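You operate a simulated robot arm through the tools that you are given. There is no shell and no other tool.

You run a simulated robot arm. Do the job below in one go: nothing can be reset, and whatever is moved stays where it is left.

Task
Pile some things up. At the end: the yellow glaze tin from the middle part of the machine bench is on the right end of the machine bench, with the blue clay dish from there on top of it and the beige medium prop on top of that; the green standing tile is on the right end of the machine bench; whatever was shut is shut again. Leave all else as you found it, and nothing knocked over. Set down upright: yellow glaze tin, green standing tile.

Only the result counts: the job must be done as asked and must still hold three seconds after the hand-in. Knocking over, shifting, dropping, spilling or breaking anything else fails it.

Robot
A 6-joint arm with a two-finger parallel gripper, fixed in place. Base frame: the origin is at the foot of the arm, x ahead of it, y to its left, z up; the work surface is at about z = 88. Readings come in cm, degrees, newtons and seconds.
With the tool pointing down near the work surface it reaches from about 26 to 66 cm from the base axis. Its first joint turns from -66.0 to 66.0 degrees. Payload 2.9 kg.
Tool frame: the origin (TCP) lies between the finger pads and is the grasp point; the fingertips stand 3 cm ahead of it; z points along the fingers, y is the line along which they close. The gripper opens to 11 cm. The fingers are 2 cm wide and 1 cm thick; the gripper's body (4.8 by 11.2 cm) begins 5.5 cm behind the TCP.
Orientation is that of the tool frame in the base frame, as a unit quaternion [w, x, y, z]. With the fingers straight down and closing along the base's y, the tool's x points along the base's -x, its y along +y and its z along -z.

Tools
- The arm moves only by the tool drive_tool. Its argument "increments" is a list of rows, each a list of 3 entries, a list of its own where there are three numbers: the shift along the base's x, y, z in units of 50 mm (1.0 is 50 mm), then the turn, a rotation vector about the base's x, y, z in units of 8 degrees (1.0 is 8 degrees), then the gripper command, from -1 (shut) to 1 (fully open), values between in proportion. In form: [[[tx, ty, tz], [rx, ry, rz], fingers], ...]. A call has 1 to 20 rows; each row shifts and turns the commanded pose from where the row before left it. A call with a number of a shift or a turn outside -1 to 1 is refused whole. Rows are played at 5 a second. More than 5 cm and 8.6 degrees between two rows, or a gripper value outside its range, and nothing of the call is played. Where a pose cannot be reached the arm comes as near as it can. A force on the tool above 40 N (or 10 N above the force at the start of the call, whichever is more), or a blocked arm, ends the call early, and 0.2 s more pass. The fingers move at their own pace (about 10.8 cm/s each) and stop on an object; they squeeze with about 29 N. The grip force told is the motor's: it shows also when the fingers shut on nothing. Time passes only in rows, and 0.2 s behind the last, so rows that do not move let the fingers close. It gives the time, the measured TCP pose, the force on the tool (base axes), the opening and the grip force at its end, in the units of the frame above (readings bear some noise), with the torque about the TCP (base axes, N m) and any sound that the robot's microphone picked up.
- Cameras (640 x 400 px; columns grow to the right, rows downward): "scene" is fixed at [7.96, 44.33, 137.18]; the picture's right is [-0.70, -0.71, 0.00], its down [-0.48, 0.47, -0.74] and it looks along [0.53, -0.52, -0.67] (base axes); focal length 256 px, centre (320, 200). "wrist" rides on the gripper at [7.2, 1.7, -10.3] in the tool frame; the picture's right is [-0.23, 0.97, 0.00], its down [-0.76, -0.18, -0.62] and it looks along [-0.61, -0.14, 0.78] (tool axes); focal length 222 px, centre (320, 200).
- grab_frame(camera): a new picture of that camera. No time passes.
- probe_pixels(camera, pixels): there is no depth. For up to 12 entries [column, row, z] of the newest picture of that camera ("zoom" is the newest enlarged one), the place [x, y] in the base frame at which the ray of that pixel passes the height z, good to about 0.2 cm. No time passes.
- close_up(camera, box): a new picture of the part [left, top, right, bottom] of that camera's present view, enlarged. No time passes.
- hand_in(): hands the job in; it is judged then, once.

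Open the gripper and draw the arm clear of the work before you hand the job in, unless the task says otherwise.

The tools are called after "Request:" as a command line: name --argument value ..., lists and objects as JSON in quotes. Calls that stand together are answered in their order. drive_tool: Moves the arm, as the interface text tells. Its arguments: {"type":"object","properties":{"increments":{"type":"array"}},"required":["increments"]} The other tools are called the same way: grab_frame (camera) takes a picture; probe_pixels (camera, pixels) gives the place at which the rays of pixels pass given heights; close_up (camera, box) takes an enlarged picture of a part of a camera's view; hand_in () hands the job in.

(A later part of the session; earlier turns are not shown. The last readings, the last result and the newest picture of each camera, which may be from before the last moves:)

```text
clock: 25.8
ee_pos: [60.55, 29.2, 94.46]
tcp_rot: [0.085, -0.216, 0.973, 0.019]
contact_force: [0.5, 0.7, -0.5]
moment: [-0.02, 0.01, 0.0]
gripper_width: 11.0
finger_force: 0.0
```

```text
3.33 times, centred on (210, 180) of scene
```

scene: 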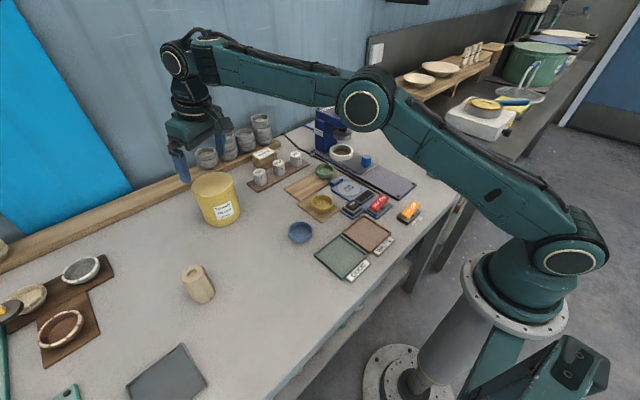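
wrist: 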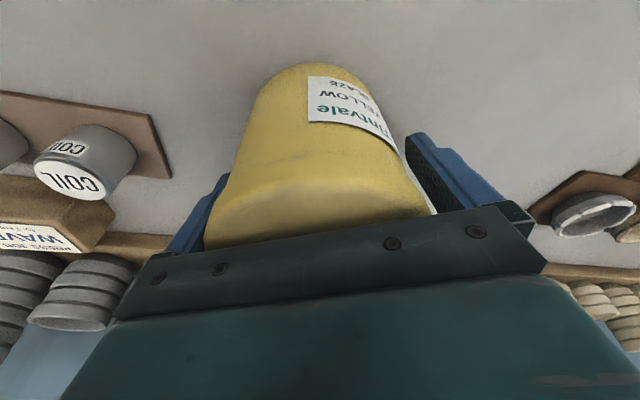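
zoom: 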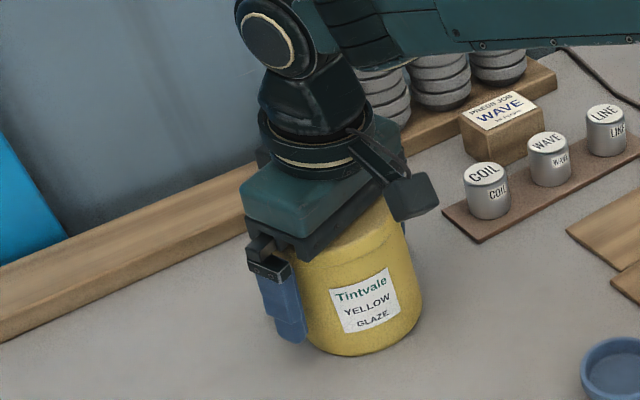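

Fingers straddle the tin with small gaps on both sides. I close slowly.

Request:
drive_tool --increments '[[[0, 0, 0], [0, 0, 0], 0.85], [[0, 0, 0], [0, 0, 0], 0.78], [[0, 0, 0], [0, 0, 0], 0.74], [[0, 0, 0], [0, 0, 0], 0.7], [[0, 0, 0], [0, 0, 0], 0.5], [[0, 0, 0], [0, 0, 0], -1], [[0, 0, 0], [0, 0, 0], -1]]'

Request:
close_up --camera "scene" --box '[150, 120, 270, 240]'

```text
clock: 27.4
ee_pos: [60.67, 29.22, 94.48]
tcp_rot: [0.085, -0.216, 0.973, 0.019]
contact_force: [2.5, -2.6, 1.0]
moment: [0.01, 0.03, 0.03]
gripper_width: 9.52
finger_force: 29.1
```

```text
3.33 times, centred on (210, 180) of scene
```

zoom: 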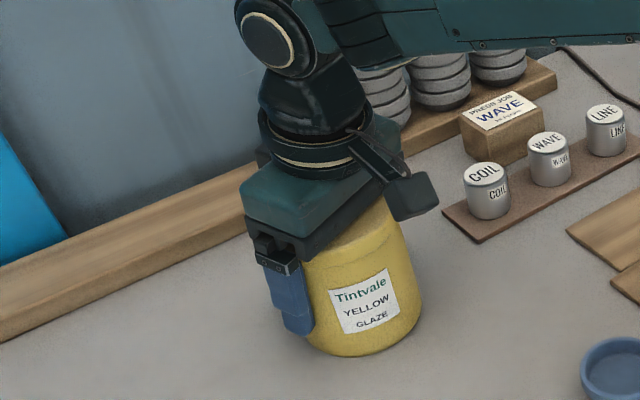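

Gripped at 9.52 cm. I lift 1.5 cm slowly and check that the whole tin comes along.

Request:
drive_tool --increments '[[[0, 0, 0.1], [0, 0, 0], -1], [[0, 0, 0.2], [0, 0, 0], -1], [[0, 0, 0], [0, 0, 0], -1], [[0, 0, 0], [0, 0, 0], -1]]'

Request:
close_up --camera "scene" --box '[150, 120, 270, 240]'

Request:
grab_frame --camera "wrist"

```text
clock: 28.4
ee_pos: [60.61, 29.16, 95.9]
tcp_rot: [0.085, -0.216, 0.972, 0.02]
contact_force: [-0.2, -0.1, -7.6]
moment: [0.0, 0.0, 0.0]
gripper_width: 9.54
finger_force: 28.9
```

```text
3.33 times, centred on (210, 180) of scene
```

zoom: 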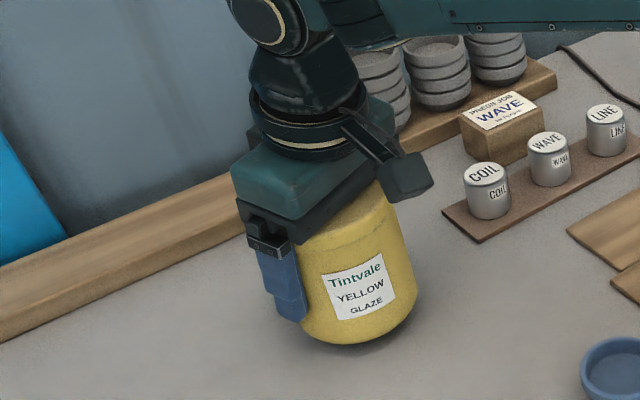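

```text
taken
```

wrist: 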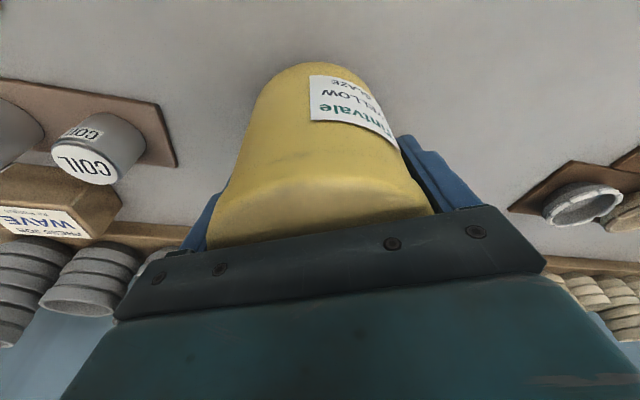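

The whole tin lifts (7.6 N, no torque). I raise it to z ≈ 112, then draw it inward away from the shelf.

Request:
drive_tool --increments '[[[0, 0, 0.5], [0, 0, 0], -1], [[0, 0, 0.7], [0, 0, 0], -1], [[0, 0, 0.7], [0, 0, 0], -1], [[0, 0, 0.7], [0, 0, 0], -1], [[0, 0, 0.6], [0, 0, 0], -1], [[-0.5, -0.25, 0], [0, 0, 0], -1], [[-0.6, -0.35, 0], [0, 0, 0], -1], [[-0.6, -0.35, 0], [0, 0, 0], -1], [[-0.6, -0.35, 0], [0, 0, 0], -1], [[-0.6, -0.35, 0], [0, 0, 0], -1], [[-0.6, -0.35, 0], [0, 0, 0], -1], [[-0.3, -0.25, 0], [0, 0, 0], -1], [[0, 0, 0], [0, 0, 0], -1]]'

Request:
grab_frame --camera "wrist"

Request:
grab_frame --camera "scene"

```text
clock: 31.2
ee_pos: [41.07, 17.14, 111.54]
tcp_rot: [0.085, -0.216, 0.973, 0.019]
contact_force: [0.2, -0.4, -7.2]
moment: [0.03, -0.01, -0.01]
gripper_width: 9.55
finger_force: 29.4
out of reach, approached as far as the arm can: row 5
```

```text
taken
```

wrist: 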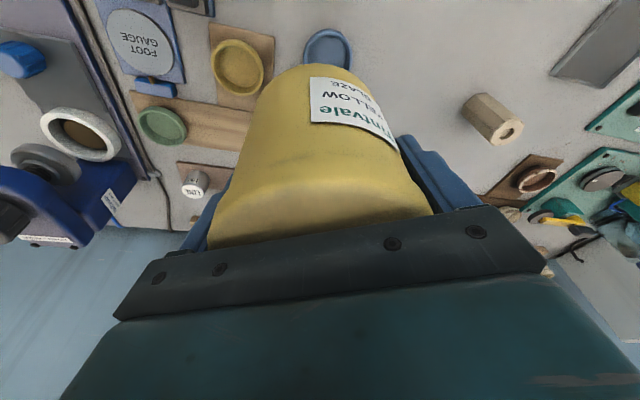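

```text
taken
```

scene: 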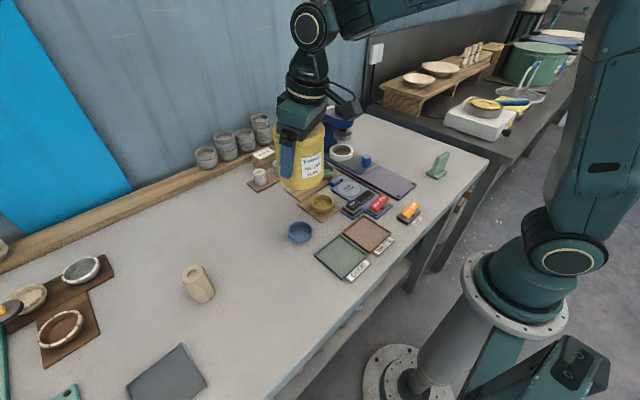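

The tin hangs upright; the pose is (41.1, 17.1, 111.5). I swing it round to the right end, turning the tool about the vertical to keep it radial.

Request:
drive_tool --increments '[[[0.0, -0.4, 0], [0, 0, -0.4], -1], [[0.0, -0.67, 0], [0, 0, -0.49], -1], [[0.0, -0.67, 0], [0, 0, -0.49], -1], [[0.0, -0.67, 0], [0, 0, -0.49], -1], [[0.0, -0.67, 0], [0, 0, -0.49], -1], [[0.0, -0.67, 0], [0, 0, -0.49], -1], [[0.0, -0.67, 0], [0, 0, -0.49], -1], [[0.0, -0.67, 0], [0, 0, -0.49], -1], [[0.05, -0.67, 0], [0, 0, -0.49], -1], [[0.05, -0.67, 0], [0, 0, -0.49], -1], [[0.05, -0.67, 0], [0, 0, -0.49], -1], [[0.05, -0.67, 0], [0, 0, -0.49], -1], [[0.08, -0.67, 0], [0, 0, -0.49], -1], [[0.1, -0.67, 0], [0, 0, -0.49], -1], [[0.1, -0.67, 0], [0, 0, -0.49], -1], [[0.1, -0.65, 0], [0, 0, -0.49], -1], [[0, 0, 0], [0, 0, 0], -1], [[0, 0, 0], [0, 0, 0], -1]]'

Request:
grab_frame --camera "wrist"

Request:
grab_frame --camera "scene"

```text
clock: 35.0
ee_pos: [44.18, -34.91, 111.87]
tcp_rot: [0.083, 0.317, 0.945, -0.027]
contact_force: [-0.4, 0.7, -7.8]
moment: [-0.02, 0.0, 0.03]
gripper_width: 9.52
finger_force: 29.0
```

```text
taken
```

wrist: 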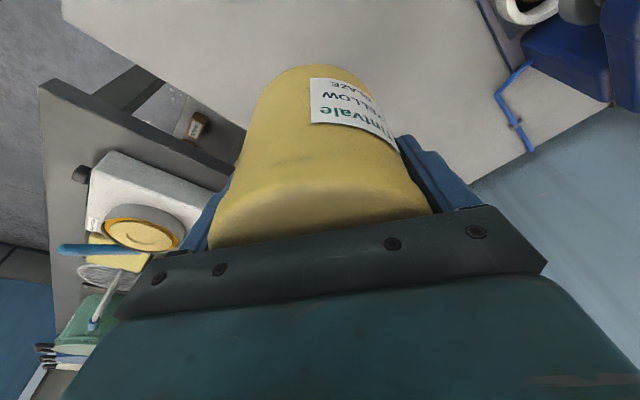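

```text
taken
```

scene: 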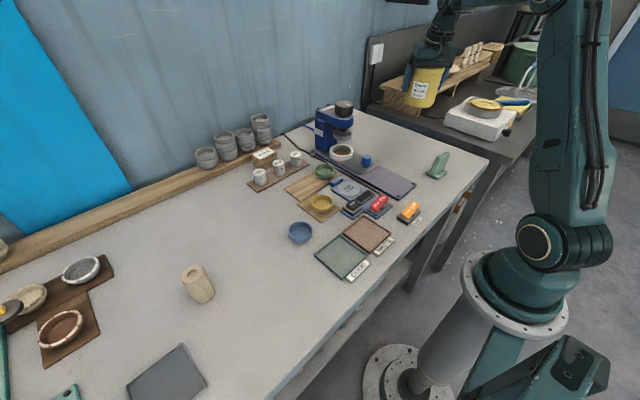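

At (44.2, −34.9), over bare bench. I lower to about 1 cm above contact.

Request:
drive_tool --increments '[[[0, 0, -0.5], [0, 0, 0], -1], [[0, 0, -0.7], [0, 0, 0], -1], [[0, 0, -0.7], [0, 0, 0], -1], [[0, 0, -0.6], [0, 0, 0], -1], [[0, 0, -0.4], [0, 0, 0], -1], [[0, 0, -0.3], [0, 0, 0], -1], [[0, 0, 0], [0, 0, 0], -1], [[0, 0, 0], [0, 0, 0], -1]]'

Request:
grab_frame --camera "scene"

Request:
grab_frame --camera "wrist"

```text
clock: 36.8
ee_pos: [44.28, -34.94, 95.72]
tcp_rot: [0.083, 0.317, 0.944, -0.026]
contact_force: [0.6, 0.0, -7.6]
moment: [0.02, 0.0, -0.01]
gripper_width: 9.53
finger_force: 28.9
```

```text
taken
```

scene: 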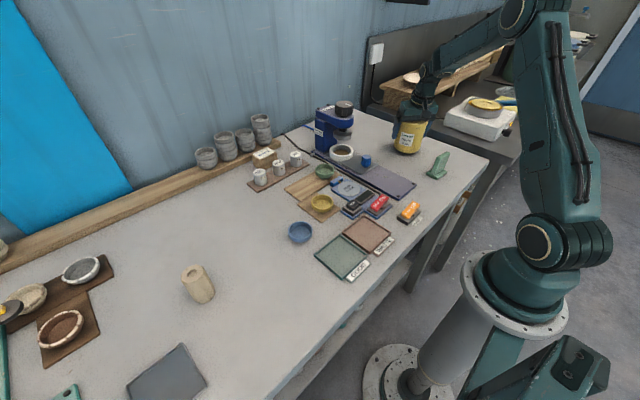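

```text
taken
```

wrist: 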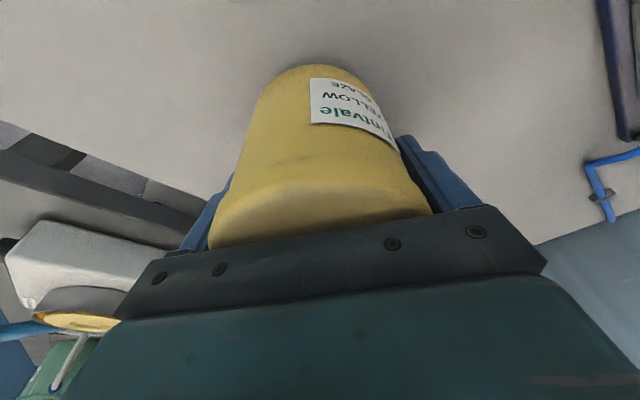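

The tin is about 1.3 cm above the bench. I lower gently, watching the force.

Request:
drive_tool --increments '[[[0, 0, -0.1], [0, 0, 0], -1], [[0, 0, -0.08], [0, 0, 0], -1], [[0, 0, 0], [0, 0, 0], -1]]'

Request:
drive_tool --increments '[[[0, 0, -0.04], [0, 0, 0], -1], [[0, 0, 0], [0, 0, 0], -1]]'

Request:
drive_tool --increments '[[[0, 0, -0.03], [0, 0, 0], -1], [[0, 0, 0], [0, 0, 0], -1]]'

```text
clock: 37.6
ee_pos: [44.26, -34.99, 94.77]
tcp_rot: [0.083, 0.317, 0.944, -0.028]
contact_force: [0.2, 0.3, -6.9]
moment: [-0.03, 0.01, 0.01]
gripper_width: 9.54
finger_force: 28.6
```

```text
clock: 38.2
ee_pos: [44.18, -35.03, 94.55]
tcp_rot: [0.082, 0.316, 0.945, -0.027]
contact_force: [0.4, 0.0, -6.7]
moment: [-0.01, -0.03, 0.02]
gripper_width: 9.54
finger_force: 28.8
```

```text
clock: 38.8
ee_pos: [44.24, -35.0, 94.49]
tcp_rot: [0.083, 0.316, 0.945, -0.027]
contact_force: [-0.5, 0.6, -2.8]
moment: [0.1, -0.05, 0.04]
gripper_width: 9.53
finger_force: 28.5
```

Contact begins (−2.8 N). One more small step, then release.

Request:
drive_tool --increments '[[[0, 0, -0.02], [0, 0, 0], -1], [[0, 0, 0], [0, 0, 0], -1]]'

```text
clock: 39.4
ee_pos: [44.37, -34.91, 94.43]
tcp_rot: [0.085, 0.316, 0.945, -0.028]
contact_force: [-2.8, 1.6, 13.5]
moment: [0.86, 0.06, 0.1]
gripper_width: 9.54
finger_force: 29.2
```

Firm contact. I ease up slightly, open the fingers, and rise straight up.

Request:
drive_tool --increments '[[[0, 0, 0.012], [0, 0, 0], -1], [[0, 0, 0], [0, 0, 0], -1], [[0, 0, 0], [0, 0, 0], 0.76], [[0, 0, 0], [0, 0, 0], 0.85], [[0, 0, 0], [0, 0, 0], 1], [[0, 0, 0], [0, 0, 0], 1]]'

Request:
close_up --camera "scene" --box '[350, 60, 500, 200]'

Request:
grab_frame --camera "wrist"

```text
clock: 40.8
ee_pos: [44.2, -34.96, 94.36]
tcp_rot: [0.083, 0.318, 0.944, -0.027]
contact_force: [-0.1, 0.3, 0.1]
moment: [-0.02, -0.01, -0.01]
gripper_width: 11.0
finger_force: 0.1
```

```text
2.86 times, centred on (425, 130) of scene
```

zoom: 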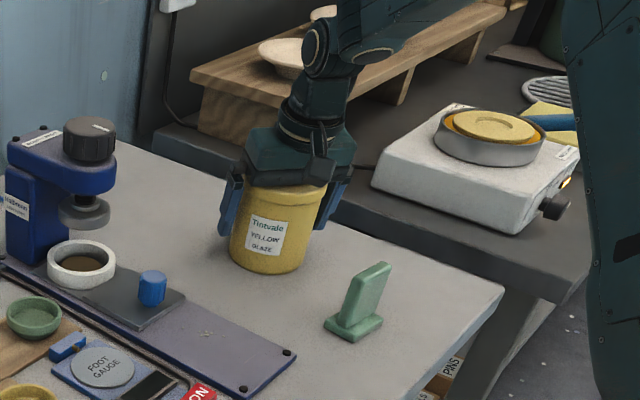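

```text
taken
```

wrist: 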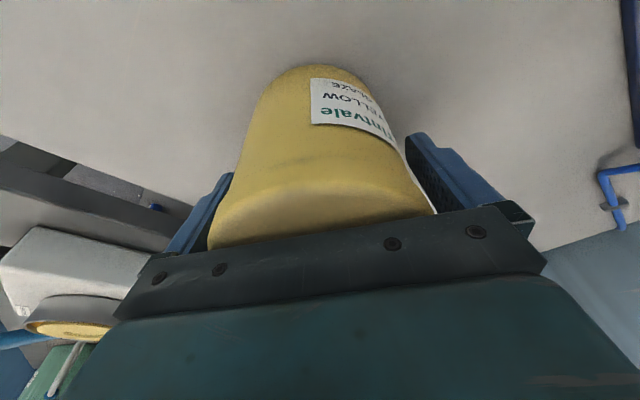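

The tin stands upright and free. I rise straight up to about z = 112, then look at the placed tin.

Request:
drive_tool --increments '[[[0, 0, 0.3], [0, 0, 0], 1], [[0, 0, 0.5], [0, 0, 0], 1], [[0, 0, 0.8], [0, 0, 0], 1], [[0, 0, 0.9], [0, 0, 0], 1], [[0, 0, 0.9], [0, 0, 0], 1], [[0, 0, 0], [0, 0, 0], 1]]'

Request:
grab_frame --camera "wrist"

Request:
grab_frame --camera "scene"

```text
clock: 42.2
ee_pos: [43.75, -34.65, 111.29]
tcp_rot: [0.082, 0.315, 0.945, -0.027]
contact_force: [-0.4, 0.1, 0.2]
moment: [0.04, -0.02, -0.02]
gripper_width: 11.02
finger_force: 0.0
```

```text
taken
```

wrist: 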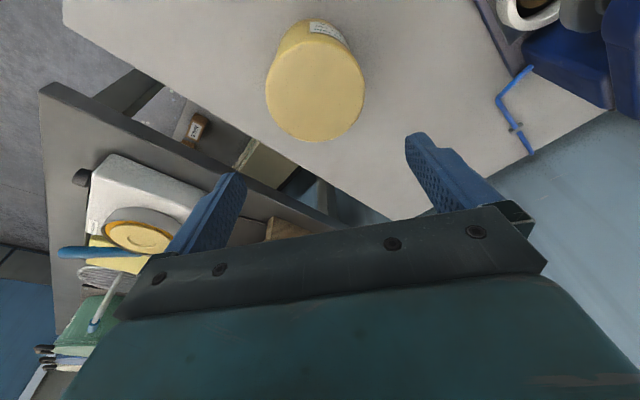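

```text
taken
```

scene: 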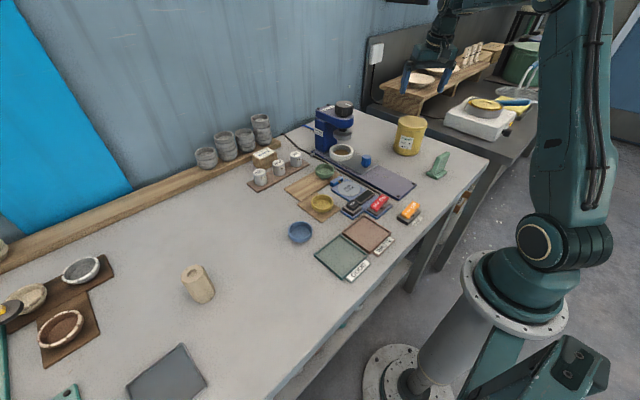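

The tin stands alone at the right end. I measure its lid centre for stacking the dish.

Request:
close_up --camera "wrist" --box '[250, 10, 380, 150]'

Request:
probe_pixels --camera "zoom" --pixels '[[0, 0, 98.4], [320, 200, 98.4], [640, 400, 98.4]]'

```text
2.86 times, centred on (315, 80) of wrist
```

zoom: 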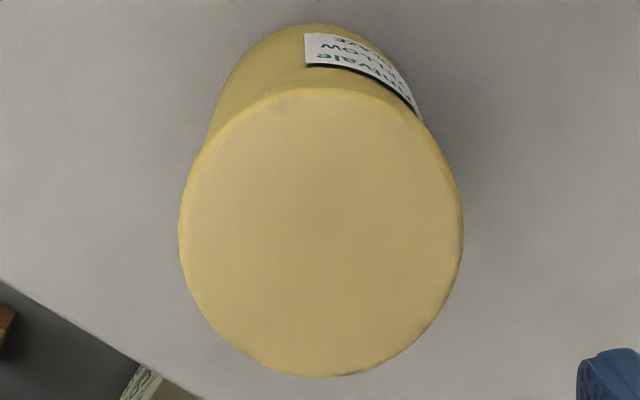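

```text
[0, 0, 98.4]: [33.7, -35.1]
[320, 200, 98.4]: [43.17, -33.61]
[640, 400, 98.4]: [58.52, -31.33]
```

Request:
probe_pixels --camera "zoom" --pixels '[[179, 240, 98.4], [463, 215, 98.4], [325, 88, 98.4], [318, 378, 98.4], [210, 150, 98.4], [432, 330, 98.4], [225, 345, 98.4], [430, 135, 98.4]]'

```text
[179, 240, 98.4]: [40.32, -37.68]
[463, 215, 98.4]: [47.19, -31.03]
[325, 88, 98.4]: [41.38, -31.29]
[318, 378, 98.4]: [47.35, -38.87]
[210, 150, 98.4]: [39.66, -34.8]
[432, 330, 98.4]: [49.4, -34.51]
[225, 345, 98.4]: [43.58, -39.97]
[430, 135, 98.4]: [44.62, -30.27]
```

Lid centre fits at about (44.43, −35.08). Now I straighten the tool, turn it back to yaw 0 and go over the blue dish near (40.5, 19.5).

Request:
drive_tool --increments '[[[0, 0, 0.2], [0.37, 0.503, 0], 1], [[0, 0, 0.2], [0.37, 0.503, 0], 1], [[0, 0.6, 0], [0, 0, 0.3], 1], [[-0.05, 0.88, 0], [0, 0, 0.36], 1], [[-0.05, 0.88, 0], [0, 0, 0.36], 1], [[-0.05, 0.88, 0], [0, 0, 0.36], 1], [[-0.05, 0.88, 0], [0, 0, 0.36], 1], [[-0.05, 0.88, 0], [0, 0, 0.36], 1], [[-0.05, 0.88, 0], [0, 0, 0.36], 1], [[-0.05, 0.88, 0], [0, 0, 0.36], 1], [[-0.05, 0.88, 0], [0, 0, 0.36], 1], [[-0.05, 0.88, 0], [0, 0, 0.36], 1], [[-0.05, 0.88, 0], [0, 0, 0.36], 1], [[-0.05, 0.88, 0], [0, 0, 0.36], 1], [[0, 0.59, 0], [0, 0, 0.36], 1], [[0, 0, 0], [0, 0, 0], 1]]'

Request:
grab_frame --camera "wrist"

Request:
grab_frame --camera "scene"

```text
clock: 45.6
ee_pos: [41.59, 19.46, 113.41]
tcp_rot: [0.0, 0.001, 1.0, 0.001]
contact_force: [-0.3, -0.5, 0.1]
moment: [0.02, 0.0, 0.02]
gripper_width: 11.0
finger_force: 0.0
```

```text
taken
```

wrist: 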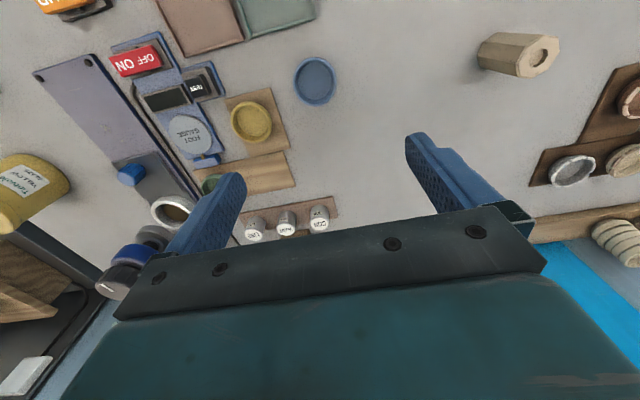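

```text
taken
```

scene: 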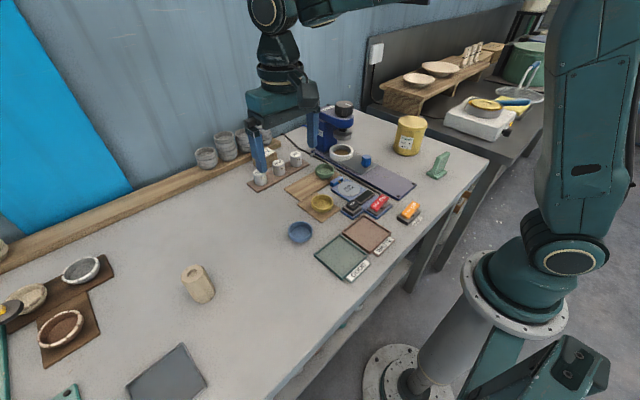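

The tool is straight, dish at wrist (315, 80). I zoom on the dish and probe its rim.

Request:
close_up --camera "wrist" --box '[283, 50, 347, 110]'

Request:
probe_pixels --camera "zoom" --pixels '[[177, 200, 90], [463, 200, 90], [320, 50, 90], [320, 350, 90], [320, 200, 90], [320, 200, 88]]'

```text
6.67 times, centred on (315, 80) of wrist
```

zoom: 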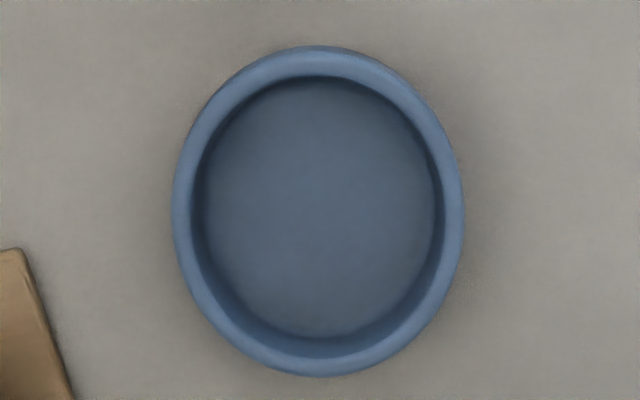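

```text
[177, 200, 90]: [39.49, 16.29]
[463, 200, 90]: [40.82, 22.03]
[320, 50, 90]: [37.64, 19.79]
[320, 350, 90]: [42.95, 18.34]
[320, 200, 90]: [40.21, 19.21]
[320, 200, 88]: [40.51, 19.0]
```

Dish: rim centre about (40.35, 19.1), outer diameter 6 cm, height about 2 cm. I align above it with jaws at 8 cm and lower to z ≈ 97 for a check.

Request:
drive_tool --increments '[[[-0.24, -0.074, -0.6], [0, 0, 0], 0.45], [[0, 0, -0.9], [0, 0, 0], 0.45], [[0, 0, -0.9], [0, 0, 0], 0.45], [[0, 0, -0.88], [0, 0, 0], 0.45], [[0, 0, 0], [0, 0, 0], 0.45], [[0, 0, 0], [0, 0, 0], 0.45]]'

Request:
grab_frame --camera "wrist"

Request:
close_up --camera "wrist" --box '[256, 100, 384, 180]'

Request:
close_up --camera "scene" --box '[250, 180, 350, 260]'

```text
clock: 47.0
ee_pos: [40.34, 19.04, 96.85]
tcp_rot: [0.0, 0.002, 1.0, 0.0]
contact_force: [-0.8, 0.4, -0.4]
moment: [0.03, 0.01, 0.03]
gripper_width: 7.98
finger_force: 0.0
```

```text
taken
```

wrist: 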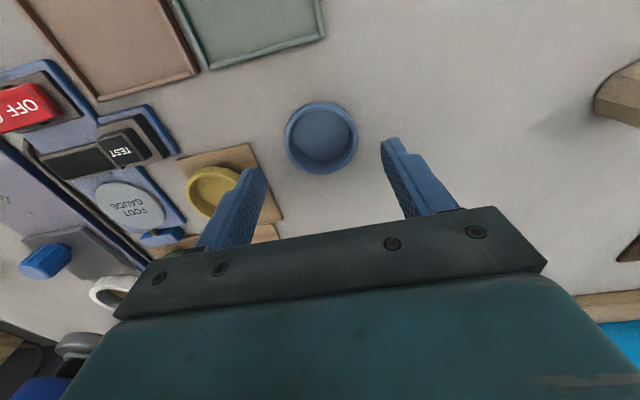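

```text
5.00 times, centred on (320, 140) of wrist
```

zoom: 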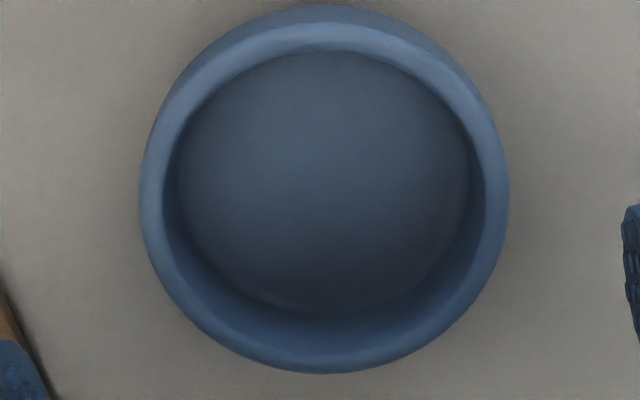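

```text
5.00 times, centred on (300, 220) of scene
```

zoom: 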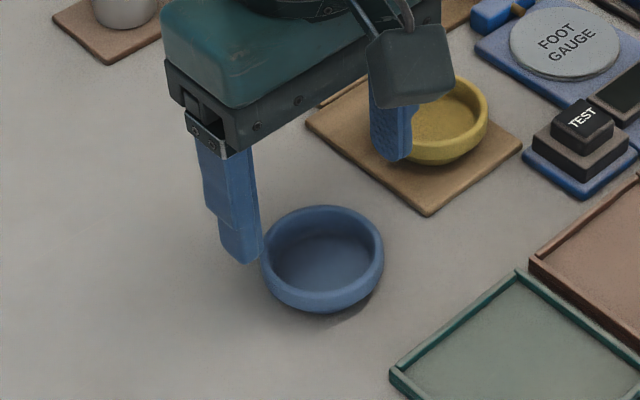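

The dish is centred within 0.1 cm. I lower to z ≈ 91.7 and close slowly on the outer wall.

Request:
drive_tool --increments '[[[0, 0, -0.5], [0, 0, 0], 0.45], [[0, 0, -0.4], [0, 0, 0], 0.45], [[0, 0, -0.15], [0, 0, 0], 0.45], [[0, 0, 0], [0, 0, 0], 0.35], [[0, 0, 0], [0, 0, 0], 0.25], [[0, 0, 0], [0, 0, 0], 0.15], [[0, 0, 0], [0, 0, 0], 0.08], [[0, 0, 0], [0, 0, 0], 0.0], [[0, 0, 0], [0, 0, 0], -0.3], [[0, 0, 0], [0, 0, 0], -1], [[0, 0, 0], [0, 0, 0], -1]]'

Request:
close_up --camera "wrist" --box '[224, 100, 416, 220]'

Request:
close_up --camera "scene" --box '[250, 180, 350, 260]'

```text
clock: 49.4
ee_pos: [40.24, 18.75, 91.78]
tcp_rot: [0.001, 0.001, 1.0, 0.0]
contact_force: [-0.1, 0.2, -0.4]
moment: [0.02, 0.04, 0.01]
gripper_width: 5.87
finger_force: 28.3
```

```text
3.33 times, centred on (320, 160) of wrist
```

zoom: 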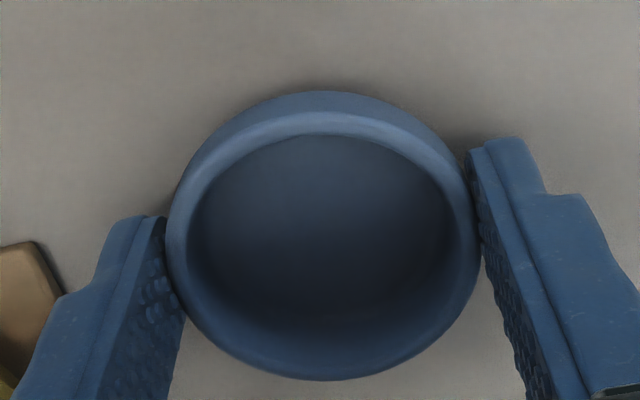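

```text
5.00 times, centred on (300, 220) of scene
```

zoom: 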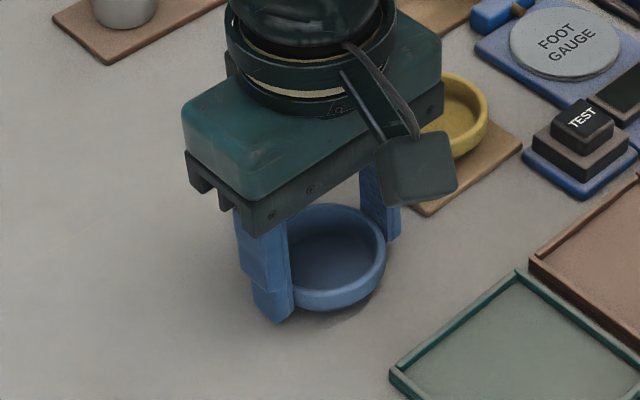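

The dish is gripped at 5.87 cm, centred. I lift it and check.

Request:
drive_tool --increments '[[[0, 0, 0.2], [0, 0, 0], -1], [[0, 0, 0.5], [0, 0, 0], -1], [[0, 0, 0.8], [0, 0, 0], -1], [[0, 0, 0.9], [0, 0, 0], -1], [[0, 0, 0.8], [0, 0, 0], -1], [[0, 0, 0.4], [0, 0, 0], -1], [[0, 0, 0], [0, 0, 0], -1]]'

Request:
close_up --camera "wrist" --box '[224, 100, 416, 220]'

Request:
close_up --camera "scene" --box '[240, 100, 360, 260]'

```text
clock: 51.0
ee_pos: [40.01, 18.87, 109.83]
tcp_rot: [0.0, 0.001, 1.0, 0.0]
contact_force: [-0.7, 0.5, -0.5]
moment: [-0.02, -0.03, 0.0]
gripper_width: 5.86
finger_force: 28.9
```

```text
3.33 times, centred on (320, 160) of wrist
```

zoom: 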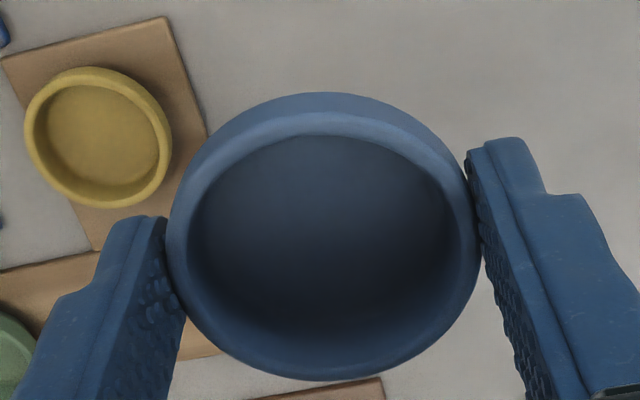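

```text
2.50 times, centred on (300, 180) of scene
```

zoom: 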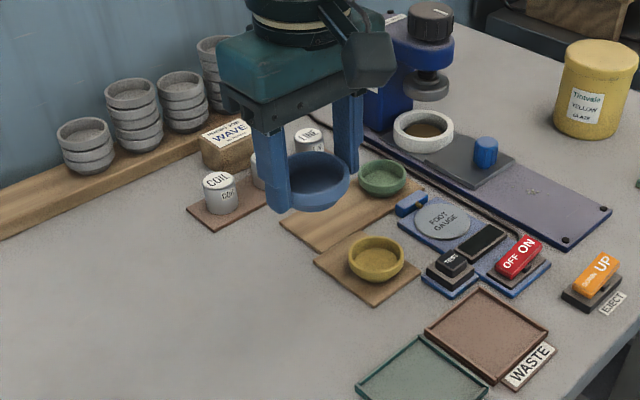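

The dish is level in the grip. I carry it over to the tin at the right end.

Request:
drive_tool --increments '[[[0, -0.5, 0], [0, 0, 0], -1], [[0.06, -0.84, 0], [0, 0, 0], -1], [[0.06, -0.84, 0], [0, 0, 0], -1], [[0.06, -0.84, 0], [0, 0, 0], -1], [[0.06, -0.84, 0], [0, 0, 0], -1], [[0.06, -0.84, 0], [0, 0, 0], -1], [[0.06, -0.84, 0], [0, 0, 0], -1], [[0.06, -0.84, 0], [0, 0, 0], -1], [[0.06, -0.84, 0], [0, 0, 0], -1], [[0.06, -0.84, 0], [0, 0, 0], -1], [[0.07, -0.84, 0], [0, 0, 0], -1], [[0.07, -0.84, 0], [0, 0, 0], -1], [[0.07, -0.84, 0], [0, 0, 0], -1], [[0.07, -0.22, 0], [0, 0, 0], -1], [[0, 0, 0], [0, 0, 0], -1], [[0, 0, 0], [0, 0, 0], -1]]'

Request:
grab_frame --camera "wrist"

Request:
grab_frame --camera "scene"

```text
clock: 54.4
ee_pos: [44.46, -34.73, 109.9]
tcp_rot: [0.0, 0.001, 1.0, 0.001]
contact_force: [0.0, -0.5, -0.7]
moment: [0.04, 0.0, -0.01]
gripper_width: 5.85
finger_force: 28.6
```

```text
taken
```

wrist: 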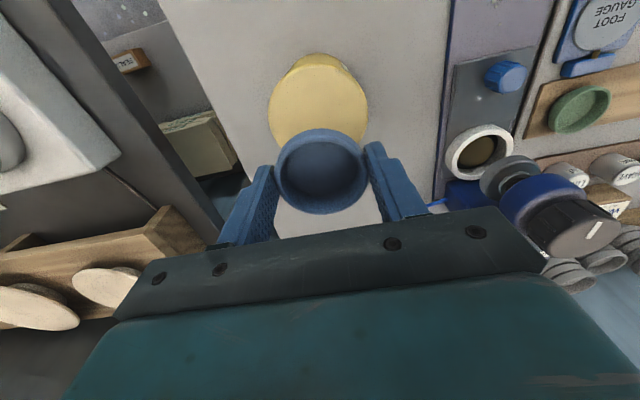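

```text
taken
```

scene: 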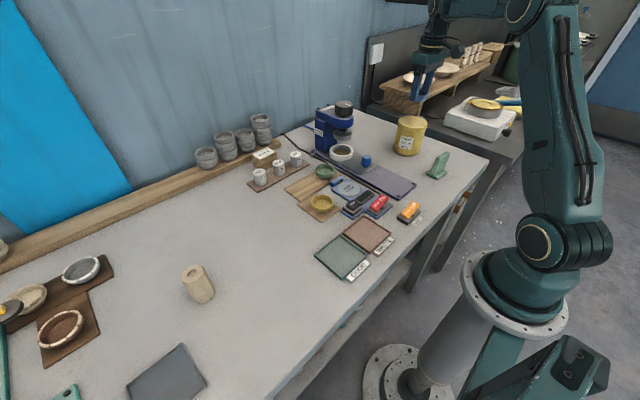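

I zoom on the lid and held dish to check the alignment before lowering.

Request:
close_up --camera "wrist" --box '[240, 40, 400, 220]'

Request:
probe_pixels --camera "wrist" --pixels '[[320, 121, 98.7], [267, 105, 98.7], [368, 105, 98.7], [318, 66, 98.7], [280, 78, 98.7], [355, 76, 98.7]]'

```text
2.22 times, centred on (320, 130) of wrist
```

zoom: 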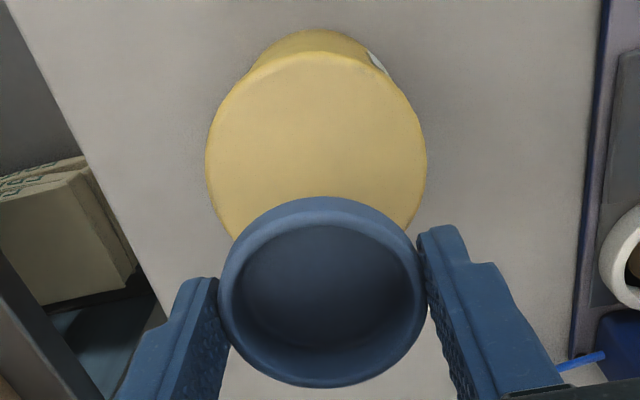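

```text
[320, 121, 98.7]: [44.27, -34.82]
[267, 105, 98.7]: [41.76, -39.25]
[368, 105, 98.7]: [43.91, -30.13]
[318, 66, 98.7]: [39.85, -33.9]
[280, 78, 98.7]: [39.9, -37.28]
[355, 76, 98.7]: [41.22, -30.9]
```

Request:
probe_pixels --camera "zoom" --pixels '[[205, 165, 98.7], [427, 155, 98.7], [313, 52, 98.7], [233, 95, 98.7], [396, 85, 98.7], [213, 200, 98.7], [421, 190, 98.7], [320, 180, 98.7]]'

```text
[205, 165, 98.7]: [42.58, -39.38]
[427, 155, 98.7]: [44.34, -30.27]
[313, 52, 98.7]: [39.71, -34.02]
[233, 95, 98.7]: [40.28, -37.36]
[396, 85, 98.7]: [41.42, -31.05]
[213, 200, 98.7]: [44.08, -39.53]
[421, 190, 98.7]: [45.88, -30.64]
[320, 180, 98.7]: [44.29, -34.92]
```

The lid centre lies within 0.2 cm of the tool axis; I correct by (−0.12, −0.14) and lower to about 0.8 cm above the lid.

Request:
drive_tool --increments '[[[-0.024, -0.028, -0.4], [0, 0, 0], -1], [[0, 0, -0.5], [0, 0, 0], -1], [[0, 0, -0.35], [0, 0, 0], -1], [[0, 0, 0], [0, 0, 0], -1]]'

Request:
close_up --camera "scene" --box '[370, 70, 450, 170]'

Request:
close_up --camera "wrist" --box '[224, 60, 416, 220]'

```text
clock: 55.4
ee_pos: [44.0, -34.98, 103.64]
tcp_rot: [0.0, 0.001, 1.0, 0.0]
contact_force: [-0.1, 0.4, -0.4]
moment: [0.0, 0.0, -0.02]
gripper_width: 5.85
finger_force: 29.5
```

```text
4.00 times, centred on (410, 120) of scene
```

zoom: 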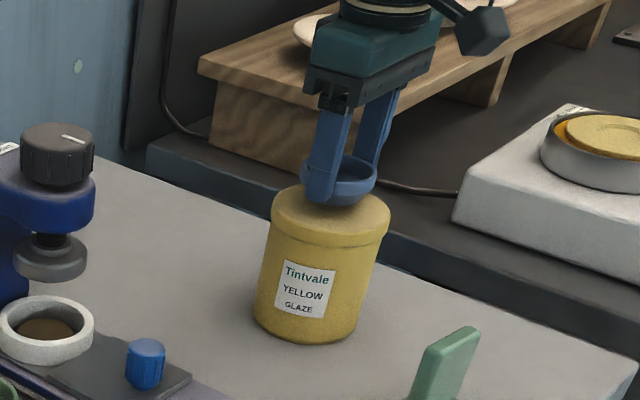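

```text
2.50 times, centred on (320, 140) of wrist
```

zoom: 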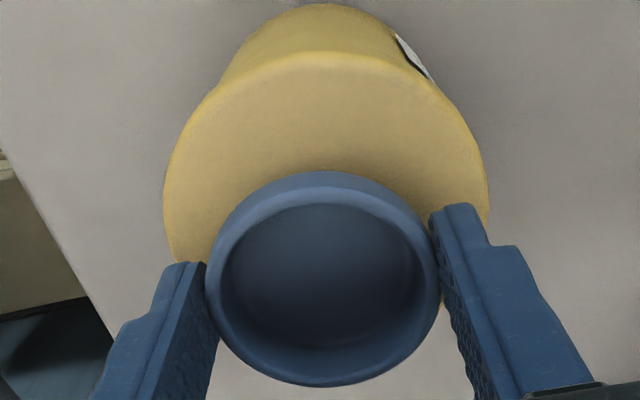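

The dish hovers about 1 cm above the lid. I lower it in small steps until contact.

Request:
drive_tool --increments '[[[0, 0, -0.08], [0, 0, 0], -1], [[0, 0, -0.06], [0, 0, 0], -1], [[0, 0, 0], [0, 0, 0], -1]]'

Request:
drive_tool --increments '[[[0, 0, -0.04], [0, 0, 0], -1], [[0, 0, 0], [0, 0, 0], -1]]'

Request:
drive_tool --increments '[[[0, 0, -0.03], [0, 0, 0], -1], [[0, 0, 0], [0, 0, 0], -1]]'

```text
clock: 56.2
ee_pos: [44.2, -35.04, 102.77]
tcp_rot: [-0.001, 0.002, 1.0, 0.001]
contact_force: [0.1, 0.2, -0.5]
moment: [-0.02, 0.01, -0.01]
gripper_width: 5.86
finger_force: 28.9
```

```text
clock: 56.8
ee_pos: [44.18, -35.17, 102.66]
tcp_rot: [0.002, 0.001, 1.0, -0.002]
contact_force: [-1.4, 0.3, 17.8]
moment: [0.03, 0.13, 0.01]
gripper_width: 5.85
finger_force: 29.6
```

```text
clock: 57.4
ee_pos: [44.2, -35.14, 102.61]
tcp_rot: [0.002, 0.0, 1.0, -0.001]
contact_force: [0.5, -1.3, 26.2]
moment: [-0.07, -0.09, -0.03]
gripper_width: 5.87
finger_force: 29.1
```

Contact with the lid (26 N, a bit much). I ease up to relieve it before releasing.

Request:
drive_tool --increments '[[[0, 0, 0.03], [0, 0, 0], -1], [[0, 0, 0], [0, 0, 0], -1]]'

```text
clock: 58.0
ee_pos: [44.28, -35.14, 102.58]
tcp_rot: [0.001, 0.0, 1.0, -0.001]
contact_force: [1.8, -1.3, 21.0]
moment: [-0.1, -0.26, -0.01]
gripper_width: 5.84
finger_force: 28.9
```

Request:
drive_tool --increments '[[[0, 0, 0.025], [0, 0, 0], -1], [[0, 0, 0], [0, 0, 0], -1]]'

```text
clock: 58.6
ee_pos: [44.16, -35.05, 102.53]
tcp_rot: [-0.001, 0.001, 1.0, 0.0]
contact_force: [0.9, -2.8, 7.6]
moment: [-0.17, -0.19, 0.0]
gripper_width: 5.83
finger_force: 28.9
```

Force is down to 7.6 N. I open slowly to release the dish and then look.

Request:
drive_tool --increments '[[[0, 0, 0], [0, 0, 0], 0.09], [[0, 0, 0], [0, 0, 0], 0.14], [[0, 0, 0], [0, 0, 0], 0.22], [[0, 0, 0], [0, 0, 0], 0.4], [[0, 0, 0], [0, 0, 0], 0.4]]'

Request:
close_up --camera "scene" --box '[370, 70, 450, 170]'

Request:
close_up --camera "wrist" --box '[224, 60, 416, 220]'

```text
clock: 59.8
ee_pos: [44.27, -35.13, 102.69]
tcp_rot: [0.0, 0.0, 1.0, 0.0]
contact_force: [0.7, 0.2, 0.1]
moment: [0.01, -0.02, -0.01]
gripper_width: 7.7
finger_force: 0.0
```

```text
4.00 times, centred on (410, 120) of scene
```

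zoom: 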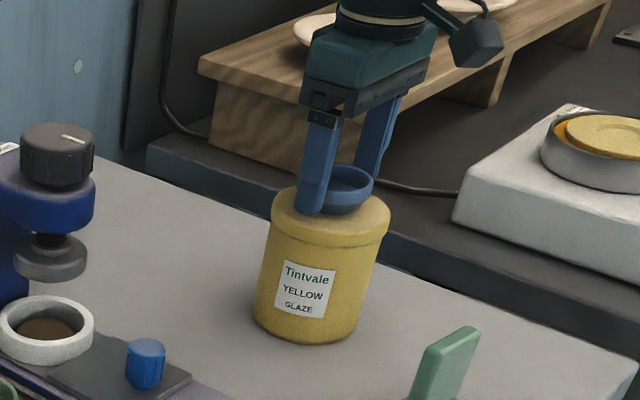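

```text
2.50 times, centred on (320, 140) of wrist
```

zoom: 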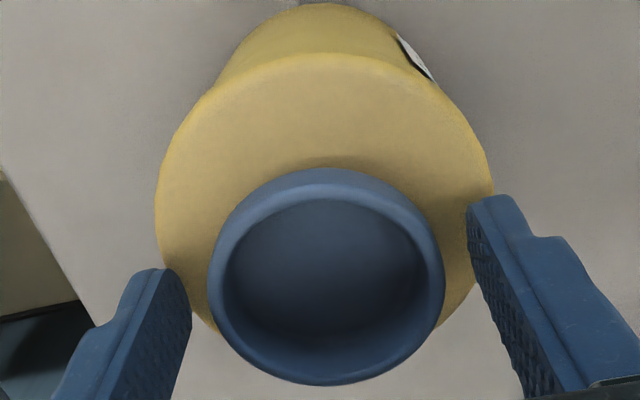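

The dish sits flat on the lid. I rise straight up and look at the stack from above.

Request:
drive_tool --increments '[[[0, 0, 0.1], [0, 0, 0], 0.4], [[0, 0, 0.3], [0, 0, 0], 0.4], [[0, 0, 0.7], [0, 0, 0], 0.4], [[0, 0, 0.8], [0, 0, 0], 0.4], [[0, 0, 0.7], [0, 0, 0], 0.4], [[0, 0, 0], [0, 0, 0], 0.4], [[0, 0, 0], [0, 0, 0], 0.4]]'

Request:
close_up --camera "wrist" --box '[240, 40, 400, 140]'

Request:
grab_frame --camera "scene"

```text
clock: 61.4
ee_pos: [44.02, -35.26, 115.94]
tcp_rot: [0.0, 0.001, 1.0, 0.0]
contact_force: [-0.2, 0.7, -0.2]
moment: [0.01, 0.01, 0.01]
gripper_width: 7.69
finger_force: 0.1
```

```text
4.00 times, centred on (320, 90) of wrist
```

zoom: 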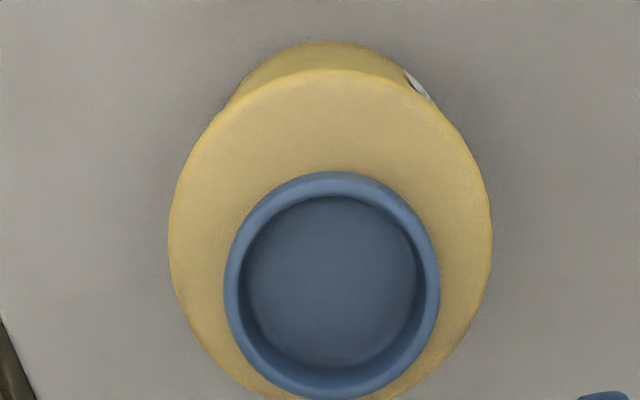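

```text
taken
```

scene: 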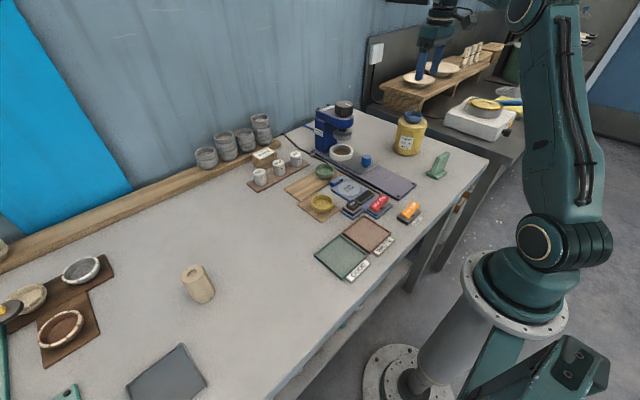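

The stack looks good: dish centred on the lid within about 0.2 cm. Now I go over the prop near (42.7, 42.8).

Request:
drive_tool --increments '[[[0, 0.6, 0], [0, 0, 0], 0.4], [[0, 0.85, 0], [0, 0, 0], 0.4], [[0, 0.85, 0], [0, 0, 0], 0.4], [[0, 0.85, 0], [0, 0, 0], 0.4], [[0, 0.85, 0], [0, 0, 0], 0.4], [[0, 0.85, 0], [0, 0, 0], 0.4], [[0, 0.85, 0], [0, 0, 0], 0.4], [[0, 0.85, 0], [0, 0, 0], 0.4], [[0, 0.85, 0], [0, 0, 0], 0.4], [[0, 0.85, 0], [0, 0, 0], 0.4], [[0, 0.85, 0], [0, 0, 0], 0.4], [[0, 0.85, 0], [0, 0, 0], 0.4], [[-0.05, 0.85, 0], [0, 0, 0], 0.4], [[-0.05, 0.85, 0], [0, 0, 0], 0.4], [[-0.05, 0.85, 0], [0, 0, 0], 0.4], [[-0.05, 0.85, 0], [0, 0, 0], 0.4], [[-0.05, 0.85, 0], [0, 0, 0], 0.4], [[-0.05, 0.85, 0], [0, 0, 0], 0.4], [[0, 0.53, 0], [0, 0, 0], 0.4], [[0, 0, 0], [0, 0, 0], 0.4]]'

Request:
grab_frame --camera "wrist"

Request:
grab_frame --camera "scene"

```text
clock: 65.6
ee_pos: [42.74, 42.81, 115.93]
tcp_rot: [0.0, 0.0, 1.0, -0.001]
contact_force: [0.2, 0.2, -0.6]
moment: [-0.02, 0.0, 0.02]
gripper_width: 7.7
finger_force: 0.1
```

```text
taken
```

wrist: 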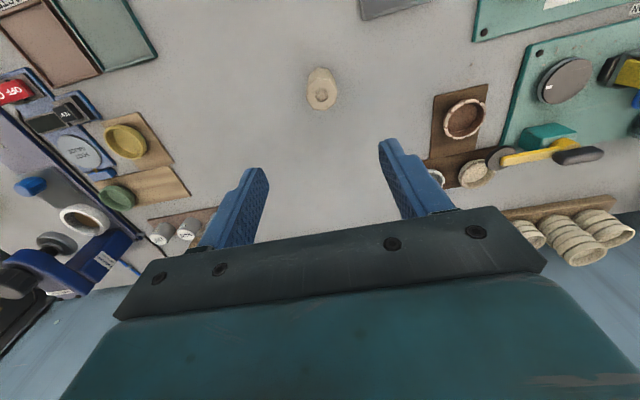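

```text
taken
```

scene: 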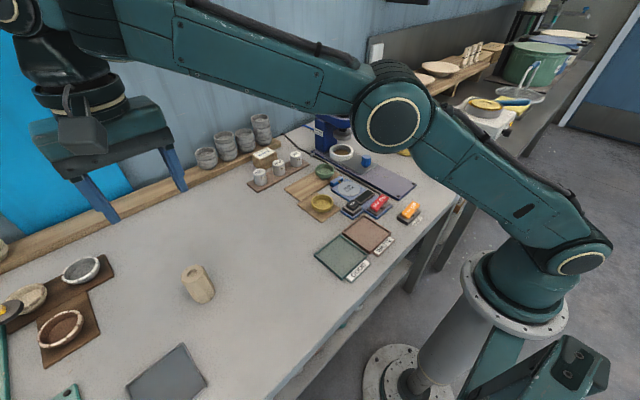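

The prop appears at wrist (322, 90). I zoom to find its facet orientation.

Request:
close_up --camera "wrist" --box '[290, 60, 354, 120]'

Request:
probe_pixels --camera "zoom" --pixels '[[320, 200, 95.8], [320, 200, 88], [300, 240, 95.8], [340, 160, 95.8]]'

```text
6.67 times, centred on (322, 90) of wrist
```

zoom: 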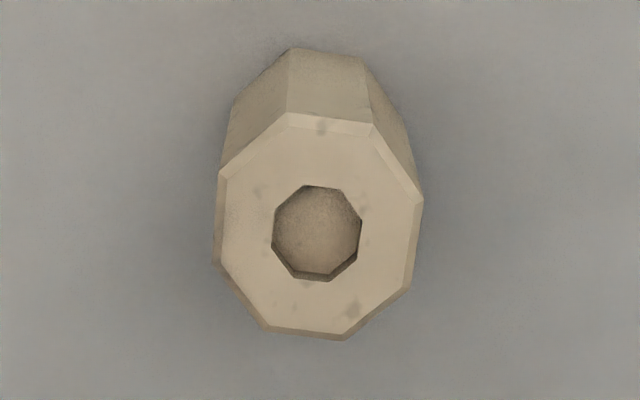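

```text
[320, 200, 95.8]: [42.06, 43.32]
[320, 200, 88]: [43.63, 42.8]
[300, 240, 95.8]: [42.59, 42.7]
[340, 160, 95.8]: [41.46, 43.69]
```

Request:
probe_pixels --camera "zoom" --pixels '[[287, 115, 95.6], [369, 122, 95.6], [423, 197, 95.6], [411, 287, 95.6], [347, 339, 95.6], [268, 328, 95.6], [215, 262, 95.6], [219, 170, 95.6], [317, 228, 95.6]]'

```text
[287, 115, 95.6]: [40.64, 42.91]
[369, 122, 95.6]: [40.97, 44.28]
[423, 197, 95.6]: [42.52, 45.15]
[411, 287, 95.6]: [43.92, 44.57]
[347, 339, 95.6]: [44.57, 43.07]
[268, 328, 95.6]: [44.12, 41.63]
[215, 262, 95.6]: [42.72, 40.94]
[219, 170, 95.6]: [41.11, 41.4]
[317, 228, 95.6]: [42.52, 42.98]
```

Octagon facets lie at about 26° mod 45, so a −19° yaw aligns the pads with two flats. I turn, shift slightly and descend to just above the prop.

Request:
drive_tool --increments '[[[-0.08, 0.03, 0], [0, 0, -0.8], 0.4], [[0, 0, -0.5], [0, 0, -0.8], 0.4], [[0, 0, -0.8], [0, 0, -0.79], 0.4], [[0, 0, -0.9], [0, 0, 0], 0.4], [[0, 0, -0.9], [0, 0, 0], 0.4], [[0, 0, 0], [0, 0, 0], 0.4], [[0, 0, 0], [0, 0, 0], 0.4]]'

Request:
grab_frame --camera "wrist"

Request:
close_up --camera "wrist" --box '[256, 100, 384, 200]'

Request:
close_up --camera "scene" --box '[150, 200, 270, 330]'

```text
clock: 67.2
ee_pos: [42.4, 42.46, 100.34]
tcp_rot: [0.0, 0.167, 0.986, 0.001]
contact_force: [-0.9, 1.0, -0.4]
moment: [-0.02, 0.0, -0.04]
gripper_width: 7.7
finger_force: 0.1
```

```text
taken
```

wrist: 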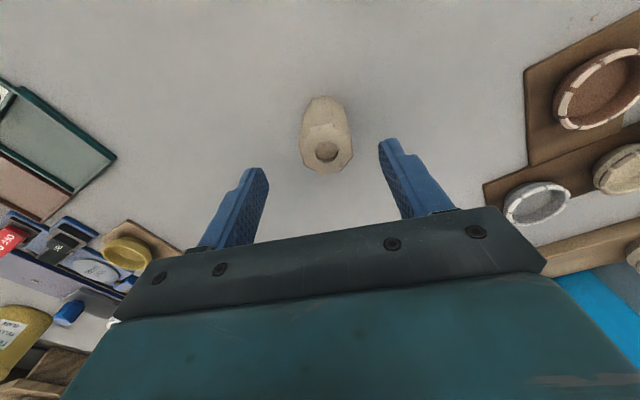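

```text
4.00 times, centred on (320, 150) of wrist
```

zoom: 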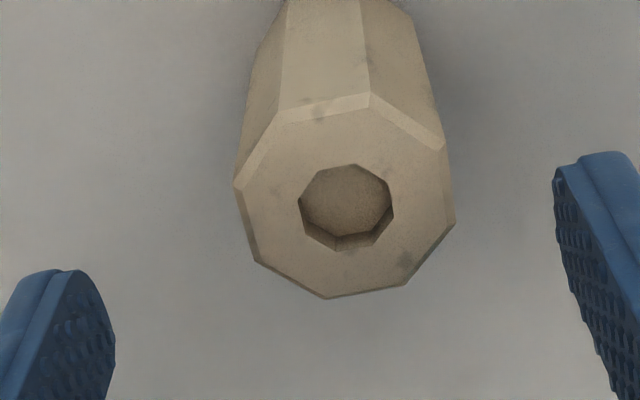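

```text
3.08 times, centred on (210, 265) of scene
```

zoom: 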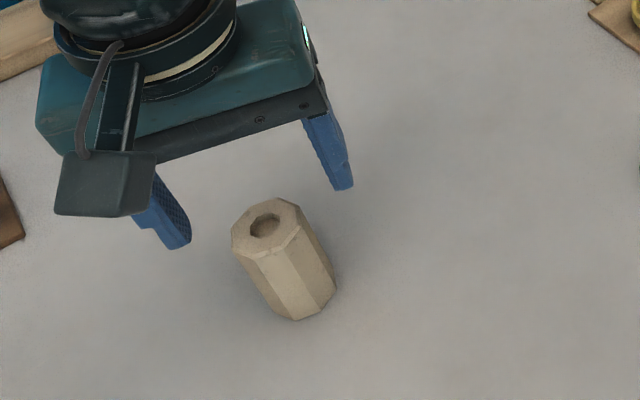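

The prop's centre is offset (+0.06, +0.5) cm. I correct, descend to z ≈ 93.7 and close slowly on the flats.

Request:
drive_tool --increments '[[[0.012, 0.1, 0], [0, 0, 0], 0.4], [[0, 0, -0.5], [0, 0, 0], 0.4], [[0, 0, -0.5], [0, 0, 0], 0.4], [[0, 0, -0.29], [0, 0, 0], 0.4], [[0, 0, 0], [0, 0, 0], 0.4]]'

Request:
close_up --camera "wrist" --box '[224, 80, 416, 220]'

Request:
close_up --camera "scene" --box '[150, 200, 270, 330]'

```text
clock: 68.4
ee_pos: [42.19, 43.24, 93.62]
tcp_rot: [0.0, 0.166, 0.986, 0.0]
contact_force: [0.3, 0.0, 0.3]
moment: [-0.01, 0.01, -0.01]
gripper_width: 7.7
finger_force: 0.0
```

```text
2.86 times, centred on (320, 150) of wrist
```

zoom: 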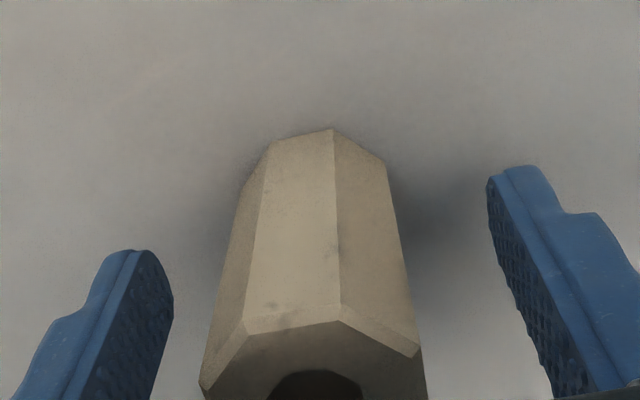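

```text
3.08 times, centred on (210, 265) of scene
```

zoom: 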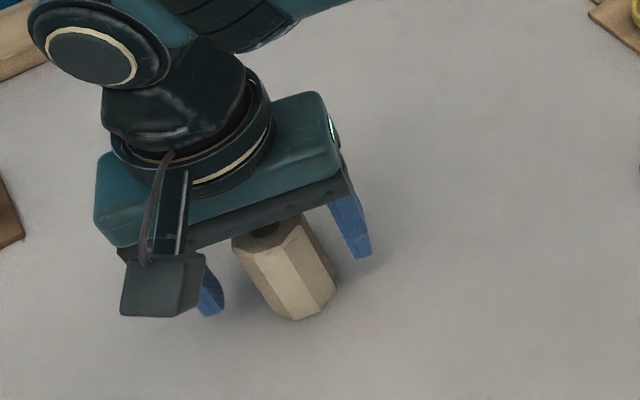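

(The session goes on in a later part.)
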